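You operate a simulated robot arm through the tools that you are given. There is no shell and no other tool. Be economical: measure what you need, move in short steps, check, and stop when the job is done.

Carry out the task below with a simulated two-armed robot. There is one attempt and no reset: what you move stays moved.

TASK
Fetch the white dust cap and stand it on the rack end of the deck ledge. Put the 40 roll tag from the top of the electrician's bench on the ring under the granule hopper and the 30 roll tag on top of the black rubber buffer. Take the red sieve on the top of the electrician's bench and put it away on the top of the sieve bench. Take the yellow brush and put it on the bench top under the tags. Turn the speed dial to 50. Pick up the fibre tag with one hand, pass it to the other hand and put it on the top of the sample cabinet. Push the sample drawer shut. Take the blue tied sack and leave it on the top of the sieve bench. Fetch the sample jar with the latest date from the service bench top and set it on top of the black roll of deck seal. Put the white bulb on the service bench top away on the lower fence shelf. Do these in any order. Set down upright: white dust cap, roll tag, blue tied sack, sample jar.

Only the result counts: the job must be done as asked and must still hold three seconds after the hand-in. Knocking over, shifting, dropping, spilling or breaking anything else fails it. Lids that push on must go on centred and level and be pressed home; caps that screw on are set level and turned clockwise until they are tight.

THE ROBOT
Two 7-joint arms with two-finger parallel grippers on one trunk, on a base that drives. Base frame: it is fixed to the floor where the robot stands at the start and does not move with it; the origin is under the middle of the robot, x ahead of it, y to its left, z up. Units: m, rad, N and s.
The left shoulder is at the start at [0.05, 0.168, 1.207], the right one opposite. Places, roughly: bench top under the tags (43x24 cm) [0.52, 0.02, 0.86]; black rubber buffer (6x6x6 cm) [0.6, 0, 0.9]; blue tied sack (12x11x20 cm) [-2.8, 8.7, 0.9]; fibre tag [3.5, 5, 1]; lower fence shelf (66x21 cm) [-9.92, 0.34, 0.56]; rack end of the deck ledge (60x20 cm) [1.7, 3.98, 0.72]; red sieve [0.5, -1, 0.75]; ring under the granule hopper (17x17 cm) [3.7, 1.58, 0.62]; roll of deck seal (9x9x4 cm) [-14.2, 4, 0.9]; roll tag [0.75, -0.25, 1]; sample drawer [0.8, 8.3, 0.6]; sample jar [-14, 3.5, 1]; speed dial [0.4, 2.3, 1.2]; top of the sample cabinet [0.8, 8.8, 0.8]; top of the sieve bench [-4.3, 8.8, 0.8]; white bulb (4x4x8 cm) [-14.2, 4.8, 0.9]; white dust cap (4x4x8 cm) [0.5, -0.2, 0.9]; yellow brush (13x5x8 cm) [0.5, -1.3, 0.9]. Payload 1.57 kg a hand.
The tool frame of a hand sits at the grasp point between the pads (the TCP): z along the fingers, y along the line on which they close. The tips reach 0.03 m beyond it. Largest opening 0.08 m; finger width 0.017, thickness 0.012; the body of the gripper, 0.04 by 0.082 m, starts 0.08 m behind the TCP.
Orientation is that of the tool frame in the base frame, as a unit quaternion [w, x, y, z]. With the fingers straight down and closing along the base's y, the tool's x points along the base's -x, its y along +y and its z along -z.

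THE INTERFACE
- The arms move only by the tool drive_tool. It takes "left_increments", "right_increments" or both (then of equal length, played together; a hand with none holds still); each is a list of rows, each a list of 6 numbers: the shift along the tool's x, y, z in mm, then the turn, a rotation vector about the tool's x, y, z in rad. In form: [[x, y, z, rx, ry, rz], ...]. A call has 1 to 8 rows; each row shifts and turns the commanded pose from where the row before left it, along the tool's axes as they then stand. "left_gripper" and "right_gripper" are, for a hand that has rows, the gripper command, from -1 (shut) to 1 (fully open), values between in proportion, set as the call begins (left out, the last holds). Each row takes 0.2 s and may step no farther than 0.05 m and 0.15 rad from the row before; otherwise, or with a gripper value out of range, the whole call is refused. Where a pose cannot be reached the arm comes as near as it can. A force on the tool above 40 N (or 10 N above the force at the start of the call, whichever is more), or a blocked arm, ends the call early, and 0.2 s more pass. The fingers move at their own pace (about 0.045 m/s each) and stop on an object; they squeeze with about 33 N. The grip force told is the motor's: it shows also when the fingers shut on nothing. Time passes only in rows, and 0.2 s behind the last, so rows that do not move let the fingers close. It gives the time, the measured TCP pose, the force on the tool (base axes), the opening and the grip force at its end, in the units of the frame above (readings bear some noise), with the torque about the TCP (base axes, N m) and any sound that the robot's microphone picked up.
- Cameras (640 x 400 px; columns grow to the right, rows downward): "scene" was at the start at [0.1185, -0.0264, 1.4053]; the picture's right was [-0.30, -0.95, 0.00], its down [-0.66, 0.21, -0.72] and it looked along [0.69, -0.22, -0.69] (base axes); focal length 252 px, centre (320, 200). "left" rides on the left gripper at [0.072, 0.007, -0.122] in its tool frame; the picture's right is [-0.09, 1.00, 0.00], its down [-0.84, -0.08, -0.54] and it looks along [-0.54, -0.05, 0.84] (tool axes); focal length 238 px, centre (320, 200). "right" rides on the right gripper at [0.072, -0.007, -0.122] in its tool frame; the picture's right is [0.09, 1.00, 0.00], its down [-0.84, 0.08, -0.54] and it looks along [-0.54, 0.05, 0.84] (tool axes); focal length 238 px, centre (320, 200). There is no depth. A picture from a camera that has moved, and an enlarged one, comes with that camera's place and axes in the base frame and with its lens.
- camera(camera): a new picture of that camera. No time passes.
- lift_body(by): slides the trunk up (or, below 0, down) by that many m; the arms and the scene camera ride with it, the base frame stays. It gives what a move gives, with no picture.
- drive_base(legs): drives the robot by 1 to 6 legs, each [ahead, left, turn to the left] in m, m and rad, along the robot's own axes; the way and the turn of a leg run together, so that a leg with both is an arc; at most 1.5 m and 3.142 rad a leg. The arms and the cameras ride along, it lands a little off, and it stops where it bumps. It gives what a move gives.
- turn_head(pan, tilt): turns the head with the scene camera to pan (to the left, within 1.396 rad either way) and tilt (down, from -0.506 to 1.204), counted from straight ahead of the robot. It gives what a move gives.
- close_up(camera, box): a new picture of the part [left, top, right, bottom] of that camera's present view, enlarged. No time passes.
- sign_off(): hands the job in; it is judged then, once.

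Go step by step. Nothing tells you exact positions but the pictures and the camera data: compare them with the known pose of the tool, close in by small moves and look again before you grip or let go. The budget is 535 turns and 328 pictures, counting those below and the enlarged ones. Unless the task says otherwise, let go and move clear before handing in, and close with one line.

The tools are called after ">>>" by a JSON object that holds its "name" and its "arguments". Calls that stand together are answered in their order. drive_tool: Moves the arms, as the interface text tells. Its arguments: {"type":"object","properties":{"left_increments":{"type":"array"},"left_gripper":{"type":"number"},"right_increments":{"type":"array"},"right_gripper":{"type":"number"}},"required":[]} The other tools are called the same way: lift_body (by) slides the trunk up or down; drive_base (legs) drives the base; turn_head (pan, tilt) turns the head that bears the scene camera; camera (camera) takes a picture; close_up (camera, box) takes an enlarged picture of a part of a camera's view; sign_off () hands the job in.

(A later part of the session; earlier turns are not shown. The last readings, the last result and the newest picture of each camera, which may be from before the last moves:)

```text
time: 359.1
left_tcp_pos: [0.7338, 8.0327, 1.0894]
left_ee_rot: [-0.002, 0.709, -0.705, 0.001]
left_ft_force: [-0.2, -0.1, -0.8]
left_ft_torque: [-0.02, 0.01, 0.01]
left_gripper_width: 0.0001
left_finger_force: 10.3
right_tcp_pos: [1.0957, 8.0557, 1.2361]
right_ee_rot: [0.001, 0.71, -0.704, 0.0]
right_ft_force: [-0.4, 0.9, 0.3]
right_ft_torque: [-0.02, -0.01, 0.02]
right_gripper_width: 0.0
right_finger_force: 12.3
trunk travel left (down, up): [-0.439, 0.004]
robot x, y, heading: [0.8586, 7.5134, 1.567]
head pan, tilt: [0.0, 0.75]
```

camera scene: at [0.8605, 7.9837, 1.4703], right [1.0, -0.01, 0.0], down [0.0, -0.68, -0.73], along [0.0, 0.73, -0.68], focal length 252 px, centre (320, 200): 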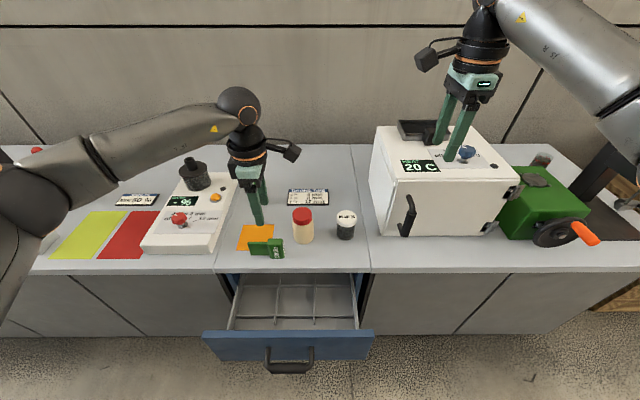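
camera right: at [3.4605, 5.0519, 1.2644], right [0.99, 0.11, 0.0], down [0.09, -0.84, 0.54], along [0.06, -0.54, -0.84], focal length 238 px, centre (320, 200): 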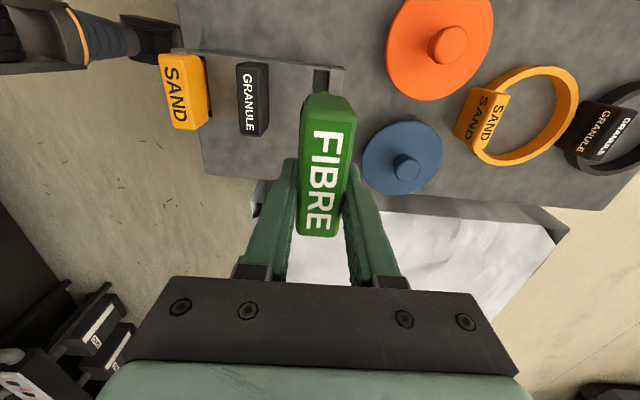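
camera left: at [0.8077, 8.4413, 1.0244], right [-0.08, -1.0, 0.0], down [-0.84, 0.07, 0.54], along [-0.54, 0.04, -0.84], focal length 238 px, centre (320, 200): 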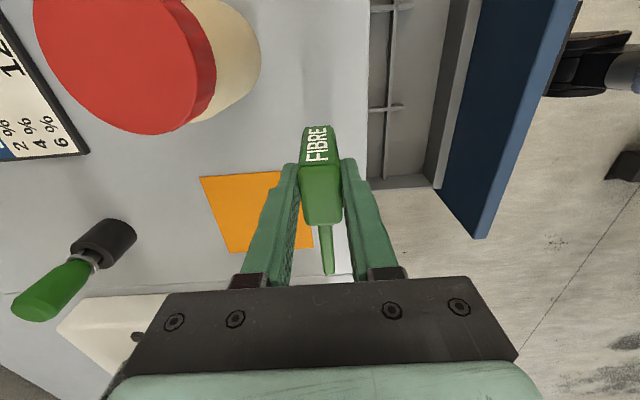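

>>> {"name": "drive_tool", "arguments": {"left_increments": [[0, -26, 0, 0, -0.135, 0], [0, 0, 0, 0, -0.135, 0], [0, 0, 0, 0, -0.135, 0], [0, 0, 0, 0, -0.135, 0], [0, 0, 0, 0, -0.13, 0], [0, 0, 0, 0, -0.13, 0]]}}

>>> {"name": "drive_tool", "arguments": {"left_increments": [[31, 0, 30, 0, 0, 0], [31, 0, 30, 0, 0, 0], [31, 0, 30, 0, 0, 0], [31, 0, 30, 0, 0, 0], [31, 0, 30, 0, 0, 0], [31, 0, 30, 0, 0, 0], [31, 0, 30, 0, 0, 0], [31, 0, 30, 0, 0, 0]]}}

>>> {"name": "camera", "arguments": {"camera": "scene"}}

```text
time: 360.5
left_tcp_pos: [0.7609, 8.0334, 1.0896]
left_ee_rot: [-0.276, 0.655, -0.647, -0.276]
left_ft_force: [0.1, -0.5, -0.7]
left_ft_torque: [0.01, -0.02, 0.0]
left_gripper_width: 0.0001
left_finger_force: 21.3
right_tcp_pos: [1.0961, 8.057, 1.2357]
right_ee_rot: [0.001, 0.709, -0.705, -0.001]
right_ft_force: [0.4, -0.6, 0.7]
right_ft_torque: [-0.03, -0.02, -0.01]
right_gripper_width: 0.0
right_finger_force: 21.4
trunk travel left (down, up): [-0.439, 0.004]
robot x, y, heading: [0.8536, 7.5172, 1.569]
head pan, tilt: [0.0, 0.75]
```

```text
time: 362.3
left_tcp_pos: [0.7648, 8.0332, 0.7464]
left_ee_rot: [-0.269, 0.657, -0.648, -0.276]
left_ft_force: [1.0, -0.2, 0.0]
left_ft_torque: [-0.02, 0.01, -0.02]
left_gripper_width: 0.0001
left_finger_force: 21.0
left hand out of reach, approached as far as the arm can: row 8
right_tcp_pos: [1.0968, 8.0567, 1.2351]
right_ee_rot: [0.001, 0.709, -0.705, -0.001]
right_ft_force: [0.2, 0.4, -0.4]
right_ft_torque: [0.01, 0.01, 0.01]
right_gripper_width: 0.0001
right_finger_force: 21.4
trunk travel left (down, up): [-0.439, 0.004]
robot x, y, heading: [0.8552, 7.5164, 1.564]
head pan, tilt: [0.0, 0.75]
```

```text
211 pictures are left
camera scene: at [0.8587, 7.6368, 1.4703], right [1.0, -0.01, 0.0], down [0.0, -0.68, -0.73], along [0.0, 0.73, -0.68], focal length 252 px, centre (320, 200)
```

scene: 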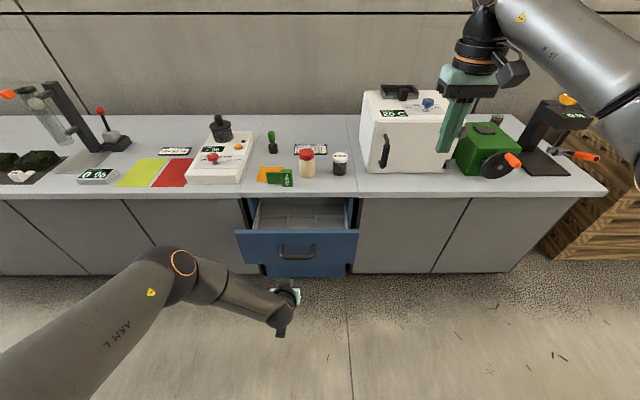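

>>> {"name": "lift_body", "arguments": {"by": -0.06}}

>>> {"name": "drive_base", "arguments": {"legs": [[0.2, 0, 0]]}}

>>> {"name": "camera", "arguments": {"camera": "scene"}}

```text
time: 363.3
left_tcp_pos: [0.7645, 8.0322, 0.6865]
left_ee_rot: [-0.27, 0.657, -0.647, -0.276]
left_ft_force: [0.3, 1.0, -0.3]
left_ft_torque: [-0.02, 0.01, -0.02]
left_gripper_width: 0.0
left_finger_force: 21.9
right_tcp_pos: [1.0947, 8.0561, 1.1747]
right_ee_rot: [0.001, 0.708, -0.706, -0.001]
right_ft_force: [-0.8, 0.0, -0.7]
right_ft_torque: [-0.01, 0.03, 0.01]
right_gripper_width: 0.0
right_finger_force: 21.0
trunk travel left (down, up): [-0.379, 0.064]
robot x, y, heading: [0.8628, 7.5187, 1.567]
head pan, tilt: [0.0, 0.75]
```

```text
time: 364.9
left_tcp_pos: [0.766, 8.2329, 0.6867]
left_ee_rot: [-0.27, 0.658, -0.646, -0.277]
left_ft_force: [-2.2, -3.1, -1.3]
left_ft_torque: [-0.04, -0.02, -0.02]
left_gripper_width: 0.0
left_finger_force: 21.7
right_tcp_pos: [1.0954, 8.2561, 1.1766]
right_ee_rot: [0.001, 0.709, -0.705, -0.001]
right_ft_force: [0.4, -0.5, -0.5]
right_ft_torque: [-0.03, 0.0, 0.01]
right_gripper_width: 0.0
right_finger_force: 20.9
trunk travel left (down, up): [-0.379, 0.064]
robot x, y, heading: [0.8607, 7.7139, 1.559]
head pan, tilt: [0.0, 0.75]
```

```text
210 pictures are left
camera scene: at [0.8598, 7.8362, 1.4104], right [1.0, -0.01, 0.0], down [0.0, -0.68, -0.73], along [0.0, 0.73, -0.68], focal length 252 px, centre (320, 200)
```

scene: 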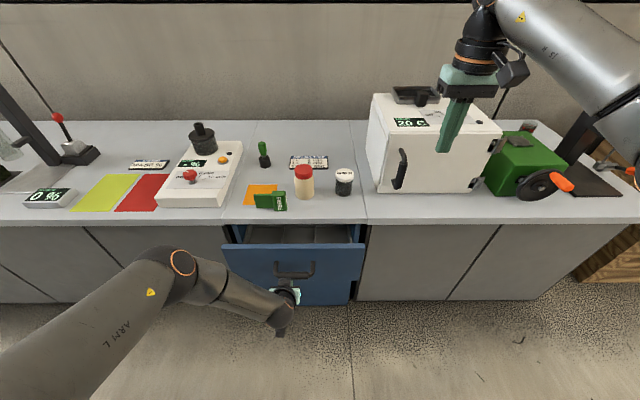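

>>> {"name": "drive_base", "arguments": {"legs": [[0.1, 0, 0]]}}

>>> {"name": "drive_base", "arguments": {"legs": [[0.03, 0, 0]]}}

>>> {"name": "camera", "arguments": {"camera": "scene"}}

```text
time: 366.1
left_tcp_pos: [0.7671, 8.3326, 0.6865]
left_ee_rot: [-0.27, 0.657, -0.647, -0.277]
left_ft_force: [-0.7, -2.4, 1.7]
left_ft_torque: [-0.07, 0.0, 0.0]
left_gripper_width: 0.0
left_finger_force: 21.6
right_tcp_pos: [1.0979, 8.3553, 1.1748]
right_ee_rot: [0.0, 0.709, -0.705, -0.001]
right_ft_force: [-0.2, -1.0, -1.1]
right_ft_torque: [0.0, 0.0, -0.04]
right_gripper_width: 0.0
right_finger_force: 21.4
trunk travel left (down, up): [-0.379, 0.064]
robot x, y, heading: [0.8603, 7.8152, 1.563]
head pan, tilt: [0.0, 0.75]
```

```text
time: 367.1
left_tcp_pos: [0.771, 8.3462, 0.6756]
left_ee_rot: [-0.26, 0.66, -0.654, -0.261]
left_ft_force: [0.3, 0.3, -0.6]
left_ft_torque: [0.0, 0.02, -0.05]
left_gripper_width: 0.0
left_finger_force: 21.4
right_tcp_pos: [1.0969, 8.3864, 1.1745]
right_ee_rot: [0.001, 0.709, -0.705, 0.0]
right_ft_force: [0.0, 0.7, 0.3]
right_ft_torque: [-0.02, 0.01, 0.02]
right_gripper_width: 0.0003
right_finger_force: 21.4
trunk travel left (down, up): [-0.379, 0.064]
robot x, y, heading: [0.8607, 7.845, 1.567]
head pan, tilt: [0.0, 0.75]
stopped in leg 1: the force on the tool passed its limit (the readings are from after the stop); the commanded pose is now the measured one
```

```text
209 pictures are left
camera scene: at [0.8608, 7.966, 1.4102], right [1.0, -0.01, 0.0], down [0.0, -0.68, -0.73], along [0.0, 0.73, -0.68], focal length 252 px, centre (320, 200)
```

scene: 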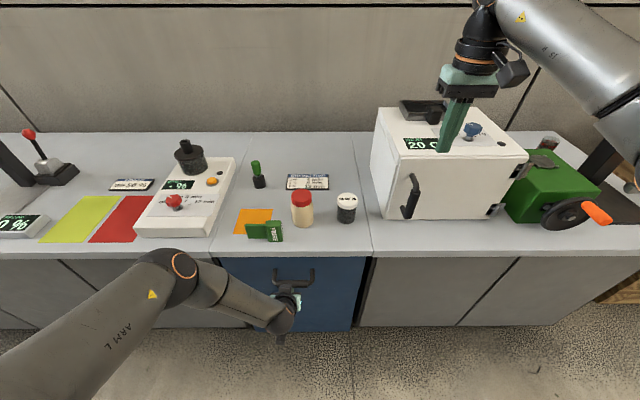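

>>> {"name": "drive_base", "arguments": {"legs": [[-0.22, 0, 0]]}}

>>> {"name": "lift_body", "arguments": {"by": 0.06}}

>>> {"name": "drive_tool", "arguments": {"left_increments": [[-31, 0, -30, 0, 0, 0], [-31, 0, -30, 0, 0, 0], [-31, 0, -30, 0, 0, 0], [-31, 0, -30, 0, 0, 0], [-31, 0, -30, 0, 0, 0], [-31, 0, -30, 0, 0, 0], [-31, 0, -30, 0, 0, 0], [-31, 0, -30, 0, 0, 0]]}}

>>> {"name": "drive_tool", "arguments": {"left_increments": [[0, 0, 0, 0, 0.135, 0], [0, 0, 0, 0, 0.135, 0], [0, 0, 0, 0, 0.135, 0], [0, 0, 0, 0, 0.135, 0], [0, 0, 0, 0, 0.13, 0], [0, 0, 0, 0, 0.1, 0]], "left_gripper": 1}}

>>> {"name": "camera", "arguments": {"camera": "scene"}}

```text
time: 368.8
left_tcp_pos: [0.7706, 8.1221, 0.6751]
left_ee_rot: [-0.261, 0.659, -0.656, -0.26]
left_ft_force: [0.4, 0.0, 0.2]
left_ft_torque: [0.01, -0.03, 0.0]
left_gripper_width: 0.0001
left_finger_force: 21.6
right_tcp_pos: [1.0972, 8.1611, 1.1763]
right_ee_rot: [0.001, 0.708, -0.706, -0.001]
right_ft_force: [-0.7, -0.9, 0.1]
right_ft_torque: [0.01, 0.02, 0.0]
right_gripper_width: 0.0
right_finger_force: 21.5
trunk travel left (down, up): [-0.379, 0.064]
robot x, y, heading: [0.8538, 7.6242, 1.564]
head pan, tilt: [0.0, 0.75]
```

```text
time: 369.8
left_tcp_pos: [0.7691, 8.122, 0.7352]
left_ee_rot: [-0.26, 0.659, -0.656, -0.26]
left_ft_force: [0.2, -0.7, 0.6]
left_ft_torque: [0.01, 0.0, 0.02]
left_gripper_width: 0.0
left_finger_force: 21.5
right_tcp_pos: [1.0968, 8.1612, 1.2359]
right_ee_rot: [0.0, 0.707, -0.707, 0.001]
right_ft_force: [0.3, -1.1, 0.2]
right_ft_torque: [0.0, 0.0, 0.01]
right_gripper_width: 0.0
right_finger_force: 21.5
trunk travel left (down, up): [-0.439, 0.004]
robot x, y, heading: [0.8563, 7.6215, 1.566]
head pan, tilt: [0.0, 0.75]
```

```text
time: 371.6
left_tcp_pos: [0.7689, 8.1388, 1.0789]
left_ee_rot: [-0.26, 0.659, -0.656, -0.26]
left_ft_force: [0.7, 0.0, -0.4]
left_ft_torque: [0.01, -0.05, 0.02]
left_gripper_width: 0.0001
left_finger_force: 20.9
right_tcp_pos: [1.0974, 8.1608, 1.2351]
right_ee_rot: [0.001, 0.708, -0.707, 0.0]
right_ft_force: [0.2, 0.0, 0.0]
right_ft_torque: [0.03, 0.0, -0.04]
right_gripper_width: 0.0
right_finger_force: 21.2
trunk travel left (down, up): [-0.439, 0.004]
robot x, y, heading: [0.8632, 7.6216, 1.563]
head pan, tilt: [0.0, 0.75]
```

```text
time: 373.0
left_tcp_pos: [0.7688, 8.1383, 1.0799]
left_ee_rot: [0.005, 0.708, -0.706, 0.008]
left_ft_force: [0.1, -0.2, -0.2]
left_ft_torque: [0.0, 0.03, 0.01]
left_gripper_width: 0.0797
left_finger_force: 0.1
right_tcp_pos: [1.0968, 8.1616, 1.2345]
right_ee_rot: [0.001, 0.709, -0.706, -0.001]
right_ft_force: [0.1, -0.6, 0.5]
right_ft_torque: [-0.01, 0.0, -0.06]
right_gripper_width: 0.0001
right_finger_force: 21.3
trunk travel left (down, up): [-0.439, 0.004]
robot x, y, heading: [0.8554, 7.6212, 1.56]
head pan, tilt: [0.0, 0.75]
```

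```text
208 pictures are left
camera scene: at [0.8596, 7.7427, 1.4702], right [1.0, -0.01, 0.0], down [-0.01, -0.68, -0.73], along [0.01, 0.73, -0.68], focal length 252 px, centre (320, 200)
```

scene: 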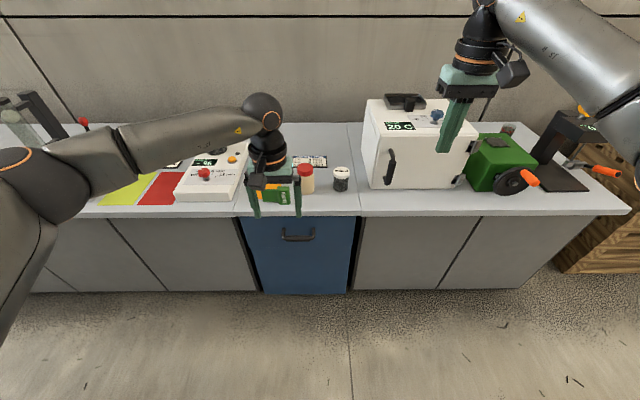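

The drawer is shut. I move sideways along the counter to the blue sack.

>>> {"name": "drive_base", "arguments": {"legs": [[0, 1.4, 0], [0, 1.4, 0], [0, 0.6, 0]]}}

>>> {"name": "camera", "arguments": {"camera": "scene"}}

```text
time: 389.5
left_tcp_pos: [-2.6306, 8.1994, 1.0782]
left_ee_rot: [-0.005, -0.705, 0.709, -0.007]
left_ft_force: [-0.2, 0.2, 0.1]
left_ft_torque: [0.04, 0.03, -0.01]
left_gripper_width: 0.08
left_finger_force: 0.0
right_tcp_pos: [-2.3022, 8.2183, 1.2353]
right_ee_rot: [0.0, -0.705, 0.709, 0.001]
right_ft_force: [0.8, -0.1, -0.2]
right_ft_torque: [0.03, 0.03, 0.01]
right_gripper_width: 0.0
right_finger_force: 21.5
trunk travel left (down, up): [-0.439, 0.004]
robot x, y, heading: [-2.5452, 7.6842, 1.552]
head pan, tilt: [0.0, 0.75]
```

```text
207 pictures are left
camera scene: at [-2.5436, 7.8019, 1.4702], right [1.0, -0.02, 0.0], down [-0.01, -0.68, -0.73], along [0.01, 0.73, -0.68], focal length 252 px, centre (320, 200)
```

scene: 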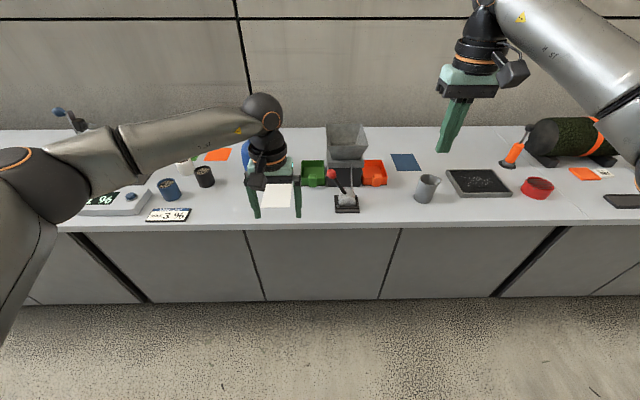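

>>> {"name": "drive_tool", "arguments": {"left_increments": [[40, 0, 0, 0, 0, 0], [40, 40, 0, 0, 0, 0.0], [0, 40, 0, 0, 0, 0]]}}

>>> {"name": "drive_tool", "arguments": {"left_increments": [[45, 0, 0, 0, 0, 0]]}}

>>> {"name": "camera", "arguments": {"camera": "scene"}}

```text
refused: row 2 steps farther than a row can; nothing moved
```

```text
time: 389.9
left_tcp_pos: [-2.6323, 8.1535, 1.0826]
left_ee_rot: [-0.004, -0.706, 0.708, -0.006]
left_ft_force: [-0.1, -0.7, -1.0]
left_ft_torque: [0.03, -0.01, 0.0]
left_gripper_width: 0.0798
left_finger_force: 0.1
right_tcp_pos: [-2.302, 8.2177, 1.2353]
right_ee_rot: [0.0, -0.705, 0.709, 0.001]
right_ft_force: [-0.2, -1.0, 1.1]
right_ft_torque: [0.06, 0.0, 0.01]
right_gripper_width: 0.0
right_finger_force: 20.8
trunk travel left (down, up): [-0.439, 0.004]
robot x, y, heading: [-2.5451, 7.6773, 1.553]
head pan, tilt: [0.0, 0.75]
```

```text
206 pictures are left
camera scene: at [-2.5438, 7.8009, 1.4704], right [1.0, -0.02, 0.0], down [-0.01, -0.68, -0.73], along [0.01, 0.73, -0.68], focal length 252 px, centre (320, 200)
```

scene: 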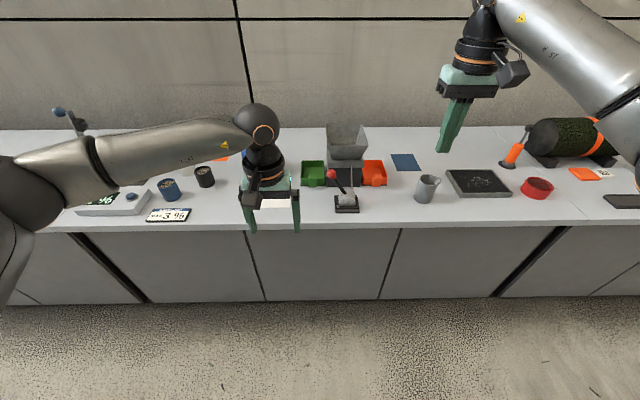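

>>> {"name": "drive_tool", "arguments": {"left_increments": [[0, 45, 0, 0, 0, 0], [0, 45, 0, 0, 0, 0], [0, 45, 0, 0, 0, 0]]}}

>>> {"name": "close_up", "arguments": {"camera": "scene", "box": [160, 100, 480, 300]}}

```text
time: 390.7
left_tcp_pos: [-2.7682, 8.1537, 1.0832]
left_ee_rot: [-0.004, -0.705, 0.709, -0.006]
left_ft_force: [0.2, 0.1, -0.5]
left_ft_torque: [0.03, 0.0, 0.01]
left_gripper_width: 0.0801
left_finger_force: 0.1
right_tcp_pos: [-2.3028, 8.2191, 1.2356]
right_ee_rot: [0.0, -0.705, 0.709, 0.0]
right_ft_force: [0.3, -1.0, 1.0]
right_ft_torque: [0.01, -0.03, -0.01]
right_gripper_width: 0.0001
right_finger_force: 21.7
trunk travel left (down, up): [-0.439, 0.004]
robot x, y, heading: [-2.5437, 7.681, 1.552]
head pan, tilt: [0.0, 0.75]
```

```text
2.00 times, centred on (320, 200) of scene
camera zoom: at [-2.5444, 7.8015, 1.4703], right [1.0, -0.02, 0.0], down [-0.01, -0.68, -0.73], along [0.01, 0.73, -0.68], focal length 505 px, centre (320, 200)
```

zoom: 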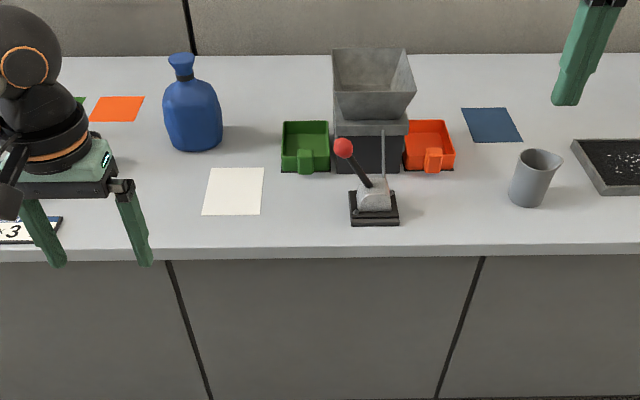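

>>> {"name": "drive_base", "arguments": {"legs": [[0.38, 0.06, 0.018]]}}

>>> {"name": "camera", "arguments": {"camera": "left"}}

>>> {"name": "camera", "arguments": {"camera": "scene"}}

```text
time: 393.2
left_tcp_pos: [-2.8322, 8.5348, 1.0829]
left_ee_rot: [0.005, 0.712, -0.703, 0.006]
left_ft_force: [-0.4, -0.8, 0.0]
left_ft_torque: [-0.03, -0.03, 0.03]
left_gripper_width: 0.0798
left_finger_force: 0.1
right_tcp_pos: [-2.3681, 8.6105, 1.2349]
right_ee_rot: [0.0, 0.711, -0.703, -0.001]
right_ft_force: [-0.4, 0.1, -0.1]
right_ft_torque: [-0.01, 0.0, 0.01]
right_gripper_width: 0.0
right_finger_force: 21.1
trunk travel left (down, up): [-0.439, 0.004]
robot x, y, heading: [-2.6015, 8.0626, 1.569]
head pan, tilt: [0.0, 0.75]
```

```text
204 pictures are left
camera left: at [-2.8375, 8.4649, 1.2069], right [-1.0, 0.08, 0.0], down [0.06, 0.85, 0.53], along [0.04, 0.53, -0.85], focal length 238 px, centre (320, 200)
```

left: 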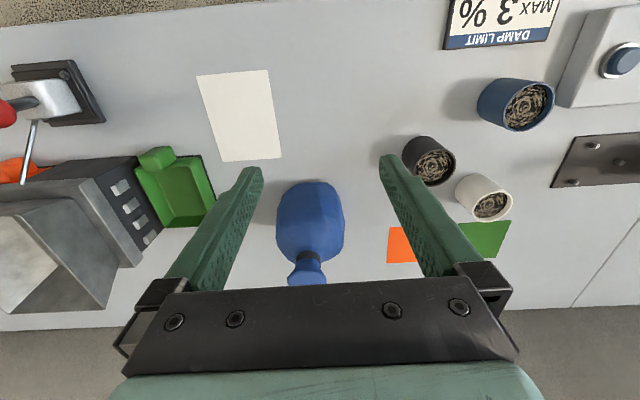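

```text
203 pictures are left
camera scene: at [-2.602, 8.1876, 1.4702], right [1.0, 0.0, 0.0], down [0.0, -0.68, -0.73], along [0.0, 0.73, -0.68], focal length 252 px, centre (320, 200)
```

scene: 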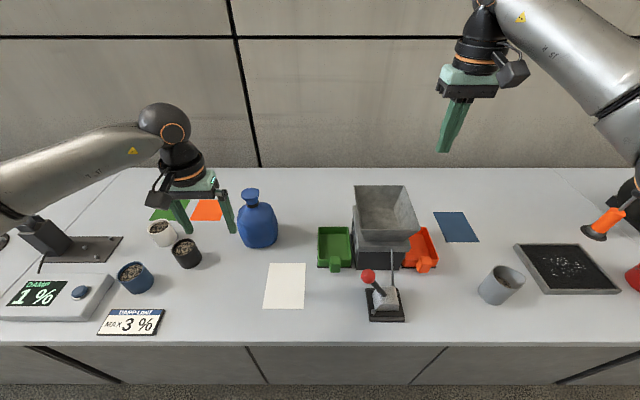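

>>> {"name": "drive_tool", "arguments": {"left_increments": [[-42, -8, 0, 0, 0, 0], [-42, -8, 0, 0, 0, 0], [-42, -8, 0, 0, 0, 0], [-42, -7, 0, 0, 0, 0]]}}

>>> {"name": "camera", "arguments": {"camera": "left"}}

>>> {"name": "close_up", "arguments": {"camera": "scene", "box": [160, 80, 360, 280]}}

```text
time: 394.2
left_tcp_pos: [-2.8009, 8.6923, 1.0809]
left_ee_rot: [0.004, 0.71, -0.704, 0.005]
left_ft_force: [0.3, -0.3, 0.2]
left_ft_torque: [0.01, 0.05, -0.02]
left_gripper_width: 0.0798
left_finger_force: 0.1
left hand out of reach, approached as far as the arm can: row 4
right_tcp_pos: [-2.3663, 8.6088, 1.2351]
right_ee_rot: [0.001, 0.711, -0.703, -0.001]
right_ft_force: [-0.3, 0.2, -0.5]
right_ft_torque: [0.0, 0.04, 0.0]
right_gripper_width: 0.0001
right_finger_force: 21.6
trunk travel left (down, up): [-0.439, 0.004]
robot x, y, heading: [-2.6007, 8.0674, 1.575]
head pan, tilt: [0.0, 0.75]
```

```text
202 pictures are left
camera left: at [-2.8061, 8.6209, 1.2051], right [-1.0, 0.08, 0.0], down [0.07, 0.84, 0.53], along [0.05, 0.53, -0.85], focal length 238 px, centre (320, 200)
```

left: 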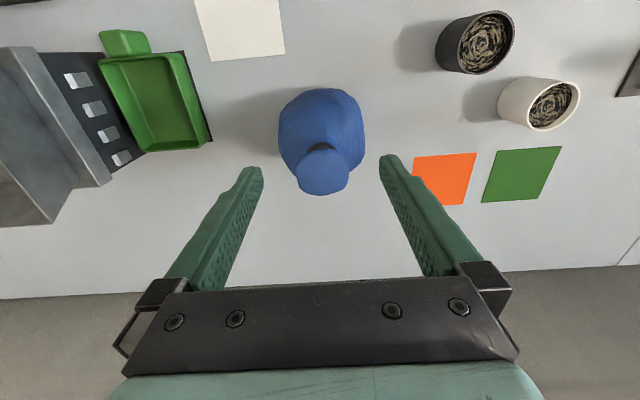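

```text
2.00 times, centred on (260, 180) of scene
camera zoom: at [-2.6, 8.187, 1.4702], right [1.0, 0.0, 0.0], down [0.0, -0.68, -0.73], along [0.0, 0.73, -0.68], focal length 505 px, centre (440, 240)
```

zoom: 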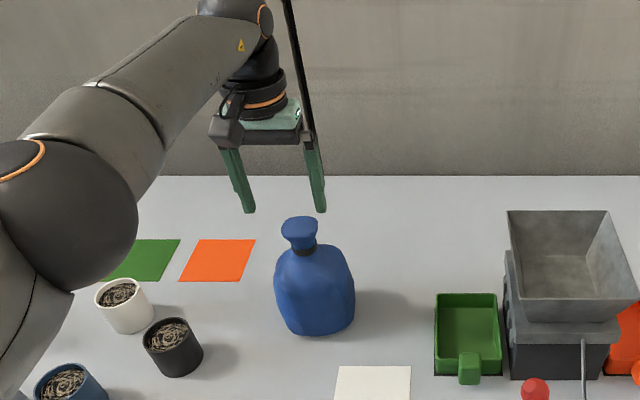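

>>> {"name": "drive_base", "arguments": {"legs": [[0.025, 0, 0]]}}

>>> {"name": "drive_tool", "arguments": {"left_increments": [[0, 0, 40, 0, 0, 0], [0, 0, 40, 0, 0, 0], [0, 0, 20, 0, 0, 0]]}}

>>> {"name": "camera", "arguments": {"camera": "left"}}

>>> {"name": "close_up", "arguments": {"camera": "scene", "box": [160, 80, 360, 280]}}

```text
time: 395.0
left_tcp_pos: [-2.8033, 8.7176, 1.0799]
left_ee_rot: [0.004, 0.712, -0.703, 0.005]
left_ft_force: [-0.5, 0.0, -0.1]
left_ft_torque: [-0.04, 0.05, -0.01]
left_gripper_width: 0.0801
left_finger_force: 0.1
right_tcp_pos: [-2.3678, 8.6343, 1.2355]
right_ee_rot: [0.001, 0.712, -0.702, 0.0]
right_ft_force: [0.2, 0.8, -0.5]
right_ft_torque: [-0.03, 0.0, 0.01]
right_gripper_width: 0.0001
right_finger_force: 21.4
trunk travel left (down, up): [-0.439, 0.004]
robot x, y, heading: [-2.6005, 8.088, 1.576]
head pan, tilt: [0.0, 0.75]
```

```text
time: 395.8
left_tcp_pos: [-2.8026, 8.712, 0.982]
left_ee_rot: [0.003, 0.713, -0.701, 0.006]
left_ft_force: [0.0, 0.2, -1.0]
left_ft_torque: [0.0, 0.01, -0.01]
left_gripper_width: 0.0803
left_finger_force: 0.1
left hand out of reach, approached as far as the arm can: row 3
right_tcp_pos: [-2.3693, 8.6332, 1.2343]
right_ee_rot: [0.0, 0.712, -0.702, -0.001]
right_ft_force: [-0.4, -1.1, 0.7]
right_ft_torque: [-0.02, -0.01, -0.01]
right_gripper_width: 0.0004
right_finger_force: 21.5
trunk travel left (down, up): [-0.439, 0.004]
robot x, y, heading: [-2.6019, 8.0906, 1.578]
head pan, tilt: [0.0, 0.75]
```

```text
200 pictures are left
camera left: at [-2.8082, 8.6407, 1.1069], right [-1.0, 0.08, 0.0], down [0.06, 0.84, 0.53], along [0.04, 0.53, -0.85], focal length 238 px, centre (320, 200)
```

left: 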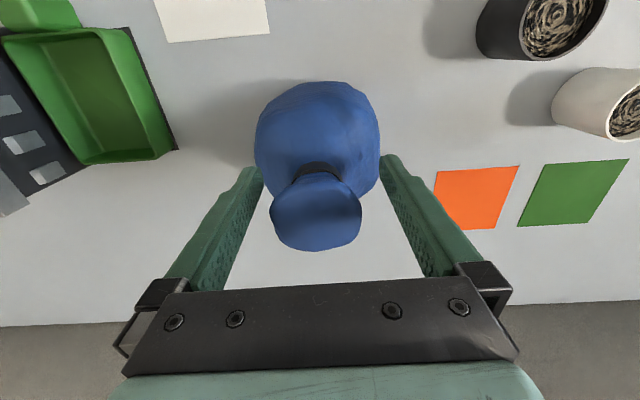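

```text
2.00 times, centred on (260, 180) of scene
camera zoom: at [-2.602, 8.2114, 1.4703], right [1.0, 0.0, 0.0], down [0.0, -0.68, -0.73], along [0.0, 0.73, -0.68], focal length 505 px, centre (440, 240)
```

zoom: 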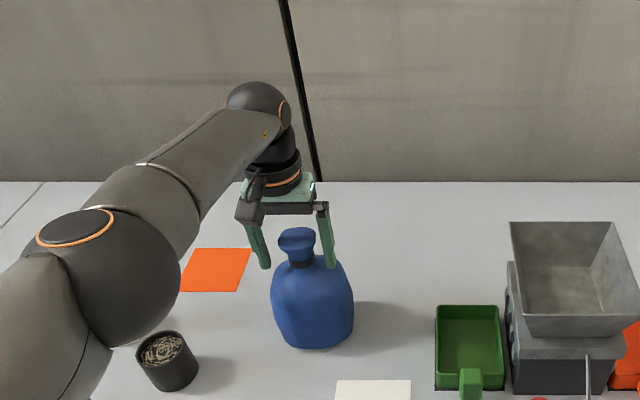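

>>> {"name": "drive_tool", "arguments": {"left_increments": [[0, 0, 0, 0, 0, 0], [0, 0, 0, 0, 0, 0], [0, 0, 0, 0, 0, 0], [0, 0, 0, 0, 0, 0], [0, 0, 0, 0, 0, 0]], "left_gripper": -1}}

>>> {"name": "camera", "arguments": {"camera": "left"}}

```text
time: 397.0
left_tcp_pos: [-2.8008, 8.7124, 0.9832]
left_ee_rot: [0.004, 0.712, -0.702, 0.006]
left_ft_force: [2.8, -1.2, 0.8]
left_ft_torque: [0.02, -0.34, -0.1]
left_gripper_width: 0.035
left_finger_force: 32.7
right_tcp_pos: [-2.3691, 8.634, 1.2345]
right_ee_rot: [0.001, 0.711, -0.703, 0.0]
right_ft_force: [-0.9, 0.2, 0.0]
right_ft_torque: [-0.01, -0.01, -0.01]
right_gripper_width: 0.0
right_finger_force: 21.4
trunk travel left (down, up): [-0.439, 0.004]
robot x, y, heading: [-2.6028, 8.0895, 1.572]
head pan, tilt: [0.0, 0.75]
```

```text
198 pictures are left
camera left: at [-2.807, 8.6408, 1.1075], right [-1.0, 0.08, -0.01], down [0.06, 0.84, 0.53], along [0.05, 0.53, -0.85], focal length 238 px, centre (320, 200)
```

left: 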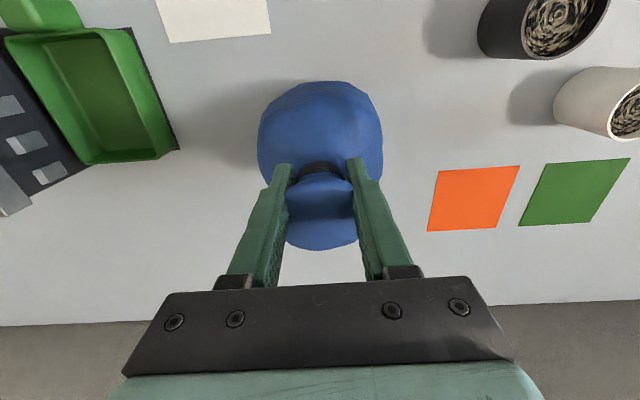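

>>> {"name": "drive_tool", "arguments": {"left_increments": [[0, 0, -4, 0, 0, 0], [0, 0, -6, 0, 0, 0], [0, 0, -8, 0, 0, 0], [0, 0, -12, 0, 0, 0], [0, 0, -15, 0, 0, 0], [0, 0, -20, 0, 0, 0]]}}

>>> {"name": "close_up", "arguments": {"camera": "scene", "box": [160, 80, 360, 280]}}

```text
time: 398.4
left_tcp_pos: [-2.8026, 8.7122, 1.046]
left_ee_rot: [0.004, 0.712, -0.702, 0.006]
left_ft_force: [0.1, -0.1, -8.8]
left_ft_torque: [-0.08, -0.04, -0.01]
left_gripper_width: 0.0348
left_finger_force: 32.8
right_tcp_pos: [-2.3691, 8.6336, 1.2342]
right_ee_rot: [0.0, 0.713, -0.702, 0.0]
right_ft_force: [0.0, 0.3, -0.9]
right_ft_torque: [-0.01, 0.02, 0.01]
right_gripper_width: 0.0
right_finger_force: 21.6
trunk travel left (down, up): [-0.439, 0.004]
robot x, y, heading: [-2.5999, 8.0874, 1.575]
head pan, tilt: [0.0, 0.75]
```

```text
2.00 times, centred on (260, 180) of scene
camera zoom: at [-2.6021, 8.2122, 1.4701], right [1.0, 0.0, 0.0], down [0.0, -0.68, -0.73], along [0.0, 0.73, -0.68], focal length 505 px, centre (440, 240)
```

zoom: 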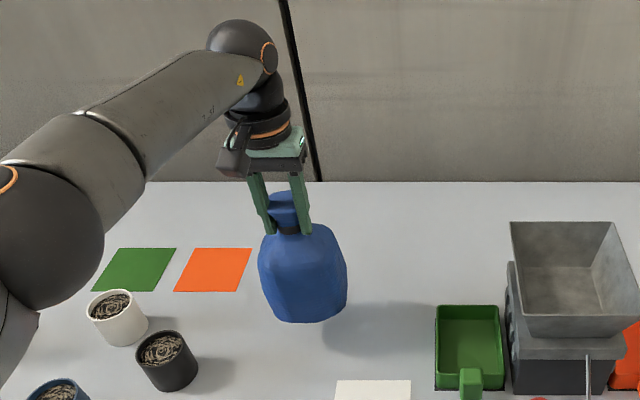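

>>> {"name": "drive_tool", "arguments": {"left_increments": [[0, 0, -20, 0, 0, 0], [0, 0, -20, 0, 0, 0], [10, 0, -20, 0, 0, 0], [20, -10, -10, 0, 0, 0]]}}

>>> {"name": "drive_base", "arguments": {"legs": [[-0.4, 0, 0], [0, 1.2, 0]]}}

>>> {"name": "turn_head", "arguments": {"pan": 0.2, "tilt": 0.65}}

>>> {"name": "camera", "arguments": {"camera": "scene"}}

```text
time: 399.4
left_tcp_pos: [-2.7935, 8.6828, 1.119]
left_ee_rot: [0.004, 0.713, -0.701, 0.006]
left_ft_force: [0.0, -0.3, -8.3]
left_ft_torque: [-0.1, 0.03, -0.01]
left_gripper_width: 0.0347
left_finger_force: 32.8
right_tcp_pos: [-2.3692, 8.6327, 1.2352]
right_ee_rot: [0.0, 0.712, -0.702, -0.001]
right_ft_force: [0.4, -0.8, -0.7]
right_ft_torque: [-0.02, 0.0, 0.03]
right_gripper_width: 0.0
right_finger_force: 21.0
trunk travel left (down, up): [-0.439, 0.004]
robot x, y, heading: [-2.6022, 8.0916, 1.573]
head pan, tilt: [0.0, 0.75]
```

```text
time: 407.6
left_tcp_pos: [-4.0094, 8.2928, 1.1177]
left_ee_rot: [0.004, 0.709, -0.705, 0.007]
left_ft_force: [0.8, -0.5, -9.4]
left_ft_torque: [-0.07, 0.01, 0.0]
left_gripper_width: 0.0346
left_finger_force: 33.3
right_tcp_pos: [-3.5863, 8.2389, 1.2356]
right_ee_rot: [0.002, 0.71, -0.705, 0.0]
right_ft_force: [0.5, -0.3, -0.4]
right_ft_torque: [-0.01, 0.02, -0.02]
right_gripper_width: 0.0001
right_finger_force: 21.0
trunk travel left (down, up): [-0.439, 0.004]
robot x, y, heading: [-3.823, 7.6986, 1.559]
head pan, tilt: [0.0, 0.75]
```

```text
time: 408.4
left_tcp_pos: [-4.0091, 8.2918, 1.1173]
left_ee_rot: [0.006, 0.709, -0.705, 0.006]
left_ft_force: [-0.3, -0.1, -8.5]
left_ft_torque: [-0.09, -0.03, 0.0]
left_gripper_width: 0.0346
left_finger_force: 32.8
right_tcp_pos: [-3.5845, 8.2404, 1.2334]
right_ee_rot: [0.001, 0.708, -0.706, 0.0]
right_ft_force: [-0.3, 0.0, -0.2]
right_ft_torque: [0.0, -0.01, -0.03]
right_gripper_width: 0.0
right_finger_force: 21.1
trunk travel left (down, up): [-0.439, 0.004]
robot x, y, heading: [-3.8229, 7.6954, 1.561]
head pan, tilt: [0.201, 0.649]
```

```text
196 pictures are left
camera scene: at [-3.8399, 7.823, 1.4787], right [0.98, 0.19, 0.0], down [0.12, -0.59, -0.8], along [-0.15, 0.78, -0.61], focal length 252 px, centre (320, 200)
```

scene: 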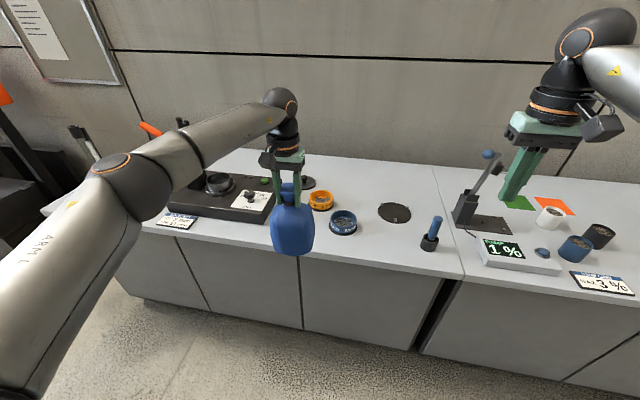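

>>> {"name": "drive_base", "arguments": {"legs": [[0, -0.28, 0], [0.2, 0, 0.01]]}}

>>> {"name": "camera", "arguments": {"camera": "scene"}}

>>> {"name": "camera", "arguments": {"camera": "left"}}

```text
time: 411.6
left_tcp_pos: [-3.7348, 8.4912, 1.1174]
left_ee_rot: [0.005, 0.714, -0.7, 0.006]
left_ft_force: [-0.4, 0.5, -8.6]
left_ft_torque: [-0.1, -0.03, -0.01]
left_gripper_width: 0.0345
left_finger_force: 33.3
right_tcp_pos: [-3.3105, 8.4439, 1.2357]
right_ee_rot: [0.002, 0.713, -0.701, -0.001]
right_ft_force: [0.1, -0.4, 0.3]
right_ft_torque: [-0.02, -0.02, -0.01]
right_gripper_width: 0.0
right_finger_force: 21.1
trunk travel left (down, up): [-0.439, 0.004]
robot x, y, heading: [-3.5397, 7.8984, 1.577]
head pan, tilt: [0.201, 0.649]
```

```text
195 pictures are left
camera scene: at [-3.5598, 8.0234, 1.4786], right [0.98, 0.21, 0.0], down [0.12, -0.59, -0.8], along [-0.16, 0.78, -0.61], focal length 252 px, centre (320, 200)
```

scene: 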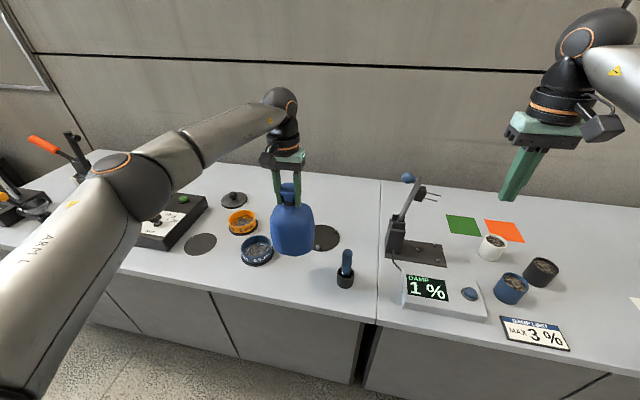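

```text
194 pictures are left
camera left: at [-3.7408, 8.4198, 1.2419], right [-1.0, 0.07, 0.0], down [0.06, 0.85, 0.53], along [0.04, 0.53, -0.85], focal length 238 px, centre (320, 200)
```

left: 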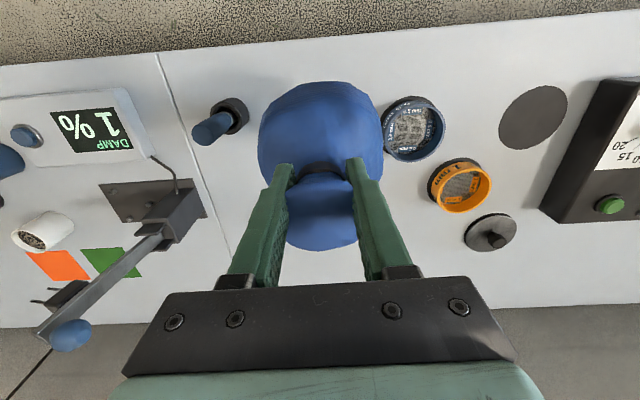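

>>> {"name": "drive_tool", "arguments": {"left_increments": [[-15, -8, 0, 0, 0, 0], [0, 0, 35, 0, 0, 0], [0, 0, 35, 0, 0, 0], [0, 0, 30, 0, 0, 0], [0, 0, 20, 0, 0, 0], [0, 0, 5, 0, 0, 0]]}}

>>> {"name": "drive_tool", "arguments": {"left_increments": [[0, 0, 3, 0, 0, 0], [0, 0, 2, 0, 0, 0], [0, 0, 2, 0, 0, 0], [0, 0, 0, 0, 0, 0]]}}

>>> {"name": "close_up", "arguments": {"camera": "scene", "box": [200, 160, 400, 310]}}

```text
time: 412.9
left_tcp_pos: [-3.7267, 8.5028, 0.9917]
left_ee_rot: [0.005, 0.714, -0.7, 0.006]
left_ft_force: [0.5, 0.2, -8.5]
left_ft_torque: [-0.08, 0.01, 0.01]
left_gripper_width: 0.0343
left_finger_force: 32.9
right_tcp_pos: [-3.3108, 8.4425, 1.2355]
right_ee_rot: [0.0, 0.713, -0.701, -0.001]
right_ft_force: [-0.2, -0.6, 0.2]
right_ft_torque: [-0.01, 0.01, -0.01]
right_gripper_width: 0.0
right_finger_force: 21.8
trunk travel left (down, up): [-0.439, 0.004]
robot x, y, heading: [-3.5396, 7.8972, 1.585]
head pan, tilt: [0.201, 0.649]
```

```text
time: 413.9
left_tcp_pos: [-3.7259, 8.5027, 0.985]
left_ee_rot: [0.004, 0.714, -0.7, 0.007]
left_ft_force: [-0.3, -0.4, -8.8]
left_ft_torque: [-0.08, -0.01, -0.03]
left_gripper_width: 0.0342
left_finger_force: 33.4
right_tcp_pos: [-3.3117, 8.4433, 1.2348]
right_ee_rot: [0.001, 0.713, -0.701, -0.001]
right_ft_force: [-1.1, -0.1, 0.6]
right_ft_torque: [0.01, -0.01, 0.04]
right_gripper_width: 0.0
right_finger_force: 21.1
trunk travel left (down, up): [-0.439, 0.004]
robot x, y, heading: [-3.5421, 7.8983, 1.576]
head pan, tilt: [0.201, 0.649]
```

```text
2.67 times, centred on (300, 235) of scene
camera zoom: at [-3.5598, 8.0227, 1.4787], right [0.98, 0.21, 0.0], down [0.12, -0.59, -0.8], along [-0.16, 0.78, -0.61], focal length 673 px, centre (373, 107)
```

zoom: 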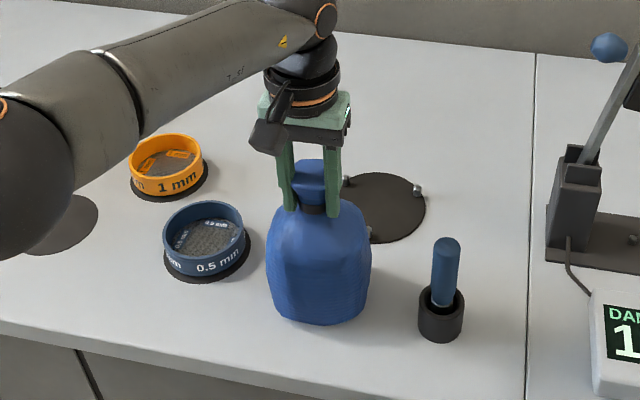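

>>> {"name": "drive_tool", "arguments": {"left_increments": [[0, 0, 2, 0, 0, 0], [0, 0, 1, 0, 0, 0], [0, 0, 1, 0, 0, 0], [0, 0, 0, 0, 0, 0]]}}

>>> {"name": "drive_tool", "arguments": {"left_increments": [[0, 0, 1, 0, 0, 0], [0, 0, 1, 0, 0, 0], [0, 0, 0, 0, 0, 0]]}}

```text
time: 414.9
left_tcp_pos: [-3.7279, 8.5028, 0.983]
left_ee_rot: [0.005, 0.714, -0.7, 0.005]
left_ft_force: [-0.7, -0.9, 0.6]
left_ft_torque: [0.23, 0.4, 0.06]
left_gripper_width: 0.0344
left_finger_force: 33.2
right_tcp_pos: [-3.3107, 8.4422, 1.237]
right_ee_rot: [0.001, 0.714, -0.701, 0.001]
right_ft_force: [0.5, 0.3, 0.4]
right_ft_torque: [0.0, -0.01, 0.0]
right_gripper_width: 0.0
right_finger_force: 20.9
trunk travel left (down, up): [-0.439, 0.004]
robot x, y, heading: [-3.5382, 7.8985, 1.579]
head pan, tilt: [0.201, 0.649]
```

```text
time: 415.8
left_tcp_pos: [-3.728, 8.5034, 0.9834]
left_ee_rot: [0.002, 0.714, -0.7, 0.006]
left_ft_force: [-2.4, 1.3, 19.7]
left_ft_torque: [-0.51, 0.19, 0.11]
left_gripper_width: 0.0339
left_finger_force: 33.0
right_tcp_pos: [-3.3106, 8.4395, 1.2365]
right_ee_rot: [0.001, 0.713, -0.701, 0.0]
right_ft_force: [-0.1, 0.3, 0.5]
right_ft_torque: [-0.02, -0.03, 0.02]
right_gripper_width: 0.0
right_finger_force: 21.5
trunk travel left (down, up): [-0.439, 0.004]
robot x, y, heading: [-3.5395, 7.8999, 1.58]
head pan, tilt: [0.201, 0.649]
```

>>> {"name": "drive_tool", "arguments": {"left_increments": [[0, 0, -2, 0, 0, 0], [0, 0, 0, 0, 0, 0]]}}

>>> {"name": "drive_tool", "arguments": {"left_increments": [[0, 0, 0, 0, 0, 0], [0, 0, 0, 0, 0, 0], [0, 0, 0, 0, 0, 0], [0, 0, 0, 0, 0, 0]], "left_gripper": 1}}

>>> {"name": "drive_tool", "arguments": {"left_increments": [[0, 0, -20, 0, 0, 0], [0, 0, -40, 0, 0, 0], [0, 0, -45, 0, 0, 0], [0, 0, -30, 0, 0, 0]]}}

>>> {"name": "camera", "arguments": {"camera": "scene"}}

```text
time: 416.4
left_tcp_pos: [-3.7273, 8.5019, 0.9836]
left_ee_rot: [0.003, 0.713, -0.701, 0.005]
left_ft_force: [-2.3, 3.9, 14.3]
left_ft_torque: [0.69, 0.28, 0.1]
left_gripper_width: 0.0343
left_finger_force: 33.1
right_tcp_pos: [-3.3111, 8.4401, 1.2356]
right_ee_rot: [0.001, 0.713, -0.701, -0.001]
right_ft_force: [-0.1, 0.4, 0.5]
right_ft_torque: [0.0, 0.01, -0.02]
right_gripper_width: 0.0
right_finger_force: 21.3
trunk travel left (down, up): [-0.439, 0.004]
robot x, y, heading: [-3.5397, 7.8976, 1.579]
head pan, tilt: [0.201, 0.649]
```

```text
time: 417.4
left_tcp_pos: [-3.7269, 8.5032, 0.9823]
left_ee_rot: [0.004, 0.714, -0.7, 0.005]
left_ft_force: [-0.1, 0.4, 0.1]
left_ft_torque: [0.02, 0.01, 0.03]
left_gripper_width: 0.0801
left_finger_force: 0.0
right_tcp_pos: [-3.3095, 8.4421, 1.2358]
right_ee_rot: [0.001, 0.713, -0.701, 0.0]
right_ft_force: [-0.4, -0.4, 0.5]
right_ft_torque: [-0.02, -0.03, 0.01]
right_gripper_width: 0.0
right_finger_force: 21.6
trunk travel left (down, up): [-0.439, 0.004]
robot x, y, heading: [-3.5414, 7.8967, 1.576]
head pan, tilt: [0.201, 0.649]
```

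```text
time: 418.4
left_tcp_pos: [-3.7266, 8.5045, 1.1168]
left_ee_rot: [0.004, 0.714, -0.7, 0.006]
left_ft_force: [-0.1, -0.1, -0.3]
left_ft_torque: [0.01, 0.0, 0.03]
left_gripper_width: 0.0799
left_finger_force: 0.1
right_tcp_pos: [-3.3107, 8.4417, 1.2359]
right_ee_rot: [0.001, 0.714, -0.7, 0.0]
right_ft_force: [-0.1, -0.4, 0.3]
right_ft_torque: [-0.03, 0.01, 0.01]
right_gripper_width: 0.0001
right_finger_force: 21.4
trunk travel left (down, up): [-0.439, 0.004]
robot x, y, heading: [-3.5438, 7.9015, 1.571]
head pan, tilt: [0.201, 0.649]
```

```text
192 pictures are left
camera scene: at [-3.5593, 8.0214, 1.4788], right [0.98, 0.21, 0.0], down [0.12, -0.59, -0.8], along [-0.16, 0.78, -0.6], focal length 252 px, centre (320, 200)
```

scene: 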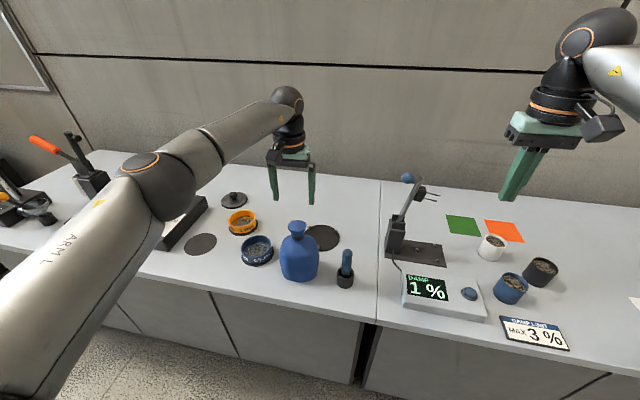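

The blue sack stands. I back away, turn west and look for the way to the service bench.

>>> {"name": "drive_base", "arguments": {"legs": [[-0.6, 0, 0], [0, 0, 1.57], [1.0, 0.5, 0]]}}

>>> {"name": "turn_head", "arguments": {"pan": 0, "tilt": 0.2}}

>>> {"name": "camera", "arguments": {"camera": "scene"}}

>>> {"name": "turn_head", "arguments": {"pan": 0.8, "tilt": 0.2}}

>>> {"name": "camera", "arguments": {"camera": "scene"}}

```text
time: 430.9
left_tcp_pos: [-5.1343, 6.5815, 1.117]
left_ee_rot: [0.0, 1.0, 0.021, 0.006]
left_ft_force: [-0.2, 0.2, -0.3]
left_ft_torque: [0.0, 0.03, 0.0]
left_gripper_width: 0.0799
left_finger_force: 0.1
right_tcp_pos: [-5.0803, 7.001, 1.2346]
right_ee_rot: [0.001, 1.0, 0.019, 0.0]
right_ft_force: [0.6, 0.0, 0.2]
right_ft_torque: [0.0, 0.02, -0.02]
right_gripper_width: 0.0
right_finger_force: 21.5
trunk travel left (down, up): [-0.439, 0.004]
robot x, y, heading: [-4.5256, 6.7838, -3.114]
head pan, tilt: [0.201, 0.649]
```

```text
time: 431.8
left_tcp_pos: [-5.1344, 6.5819, 1.1165]
left_ee_rot: [0.0, 1.0, 0.02, 0.007]
left_ft_force: [0.0, -0.1, 0.5]
left_ft_torque: [0.0, -0.02, 0.01]
left_gripper_width: 0.08
left_finger_force: 0.0
right_tcp_pos: [-5.0783, 7.0015, 1.2361]
right_ee_rot: [0.001, 1.0, 0.02, 0.001]
right_ft_force: [-0.1, -0.2, 0.7]
right_ft_torque: [0.0, 0.0, -0.02]
right_gripper_width: 0.0
right_finger_force: 21.8
trunk travel left (down, up): [-0.439, 0.004]
robot x, y, heading: [-4.5294, 6.7821, -3.11]
head pan, tilt: [0.0, 0.201]
```

```text
191 pictures are left
camera scene: at [-4.6643, 6.7771, 1.5198], right [-0.03, 1.0, 0.0], down [0.2, 0.01, -0.98], along [-0.98, -0.03, -0.2], focal length 252 px, centre (320, 200)
```

scene: 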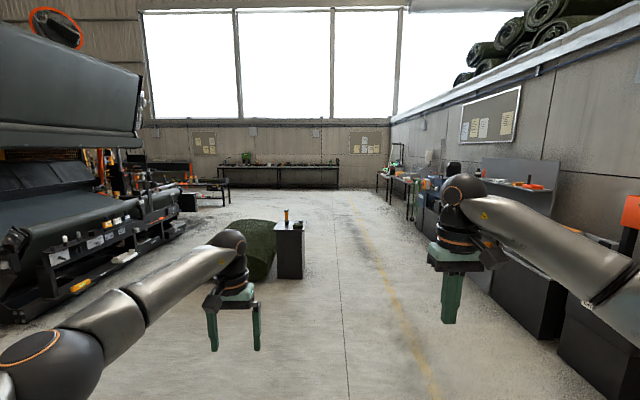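

```text
time: 432.9
left_tcp_pos: [-5.1339, 6.583, 1.1167]
left_ee_rot: [-0.001, 1.0, 0.021, 0.006]
left_ft_force: [-0.1, -0.1, 0.1]
left_ft_torque: [-0.01, 0.05, -0.02]
left_gripper_width: 0.0802
left_finger_force: 0.0
right_tcp_pos: [-5.0808, 7.0007, 1.2359]
right_ee_rot: [0.0, 1.0, 0.02, 0.0]
right_ft_force: [0.1, -0.1, 0.1]
right_ft_torque: [0.04, 0.0, 0.0]
right_gripper_width: 0.0001
right_finger_force: 20.6
trunk travel left (down, up): [-0.439, 0.004]
robot x, y, heading: [-4.5313, 6.7816, -3.11]
head pan, tilt: [0.799, 0.201]
```

```text
190 pictures are left
camera scene: at [-4.6341, 6.7113, 1.5199], right [-0.74, 0.68, 0.0], down [0.13, 0.15, -0.98], along [-0.66, -0.72, -0.2], focal length 252 px, centre (320, 200)
```

scene: 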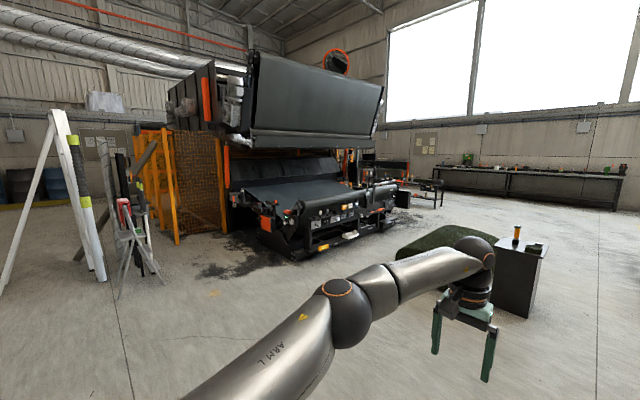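

>>> {"name": "drive_base", "arguments": {"legs": [[1.4, -0.45, -0.03], [1.5, 0, 0], [1.5, 0, 0], [1.5, 0, 0], [1.2, 0, 0]]}}

>>> {"name": "turn_head", "arguments": {"pan": 0.6, "tilt": 0.25}}

>>> {"name": "camera", "arguments": {"camera": "scene"}}

```text
time: 467.0
left_tcp_pos: [-12.2456, 7.2439, 1.1177]
left_ee_rot: [-0.001, 1.0, -0.015, 0.007]
left_ft_force: [-0.2, 0.0, 0.4]
left_ft_torque: [0.03, -0.03, -0.02]
left_gripper_width: 0.0799
left_finger_force: 0.0
right_tcp_pos: [-12.1612, 7.6574, 1.2362]
right_ee_rot: [0.0, 1.0, -0.015, -0.001]
right_ft_force: [0.7, 0.4, -0.1]
right_ft_torque: [0.0, 0.01, 0.0]
right_gripper_width: 0.0001
right_finger_force: 21.4
trunk travel left (down, up): [-0.439, 0.004]
robot x, y, heading: [-11.629, 7.3981, 3.096]
head pan, tilt: [0.799, 0.201]
```

```text
time: 467.7
left_tcp_pos: [-12.2475, 7.2438, 1.116]
left_ee_rot: [-0.001, 1.0, -0.015, 0.007]
left_ft_force: [-0.1, 0.6, -0.4]
left_ft_torque: [0.0, 0.0, -0.02]
left_gripper_width: 0.0798
left_finger_force: 0.0
right_tcp_pos: [-12.1603, 7.658, 1.2362]
right_ee_rot: [0.001, 1.0, -0.016, 0.0]
right_ft_force: [1.0, -0.3, -0.7]
right_ft_torque: [0.04, -0.01, 0.02]
right_gripper_width: 0.0
right_finger_force: 21.3
trunk travel left (down, up): [-0.439, 0.004]
robot x, y, heading: [-11.6325, 7.3994, 3.099]
head pan, tilt: [0.6, 0.25]
```

```text
189 pictures are left
camera scene: at [-11.7489, 7.3506, 1.5153], right [-0.53, 0.85, 0.0], down [0.21, 0.13, -0.97], along [-0.82, -0.51, -0.25], focal length 252 px, centre (320, 200)
```

scene: 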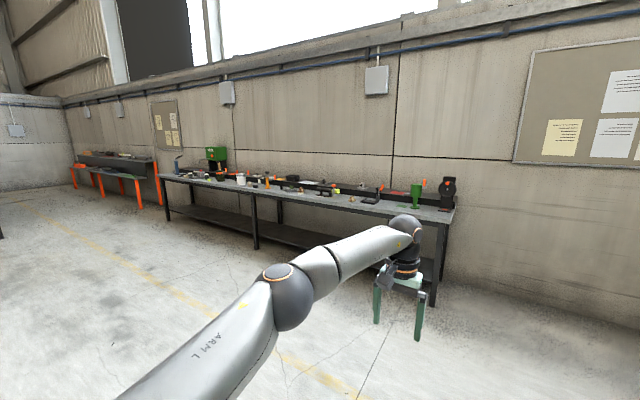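

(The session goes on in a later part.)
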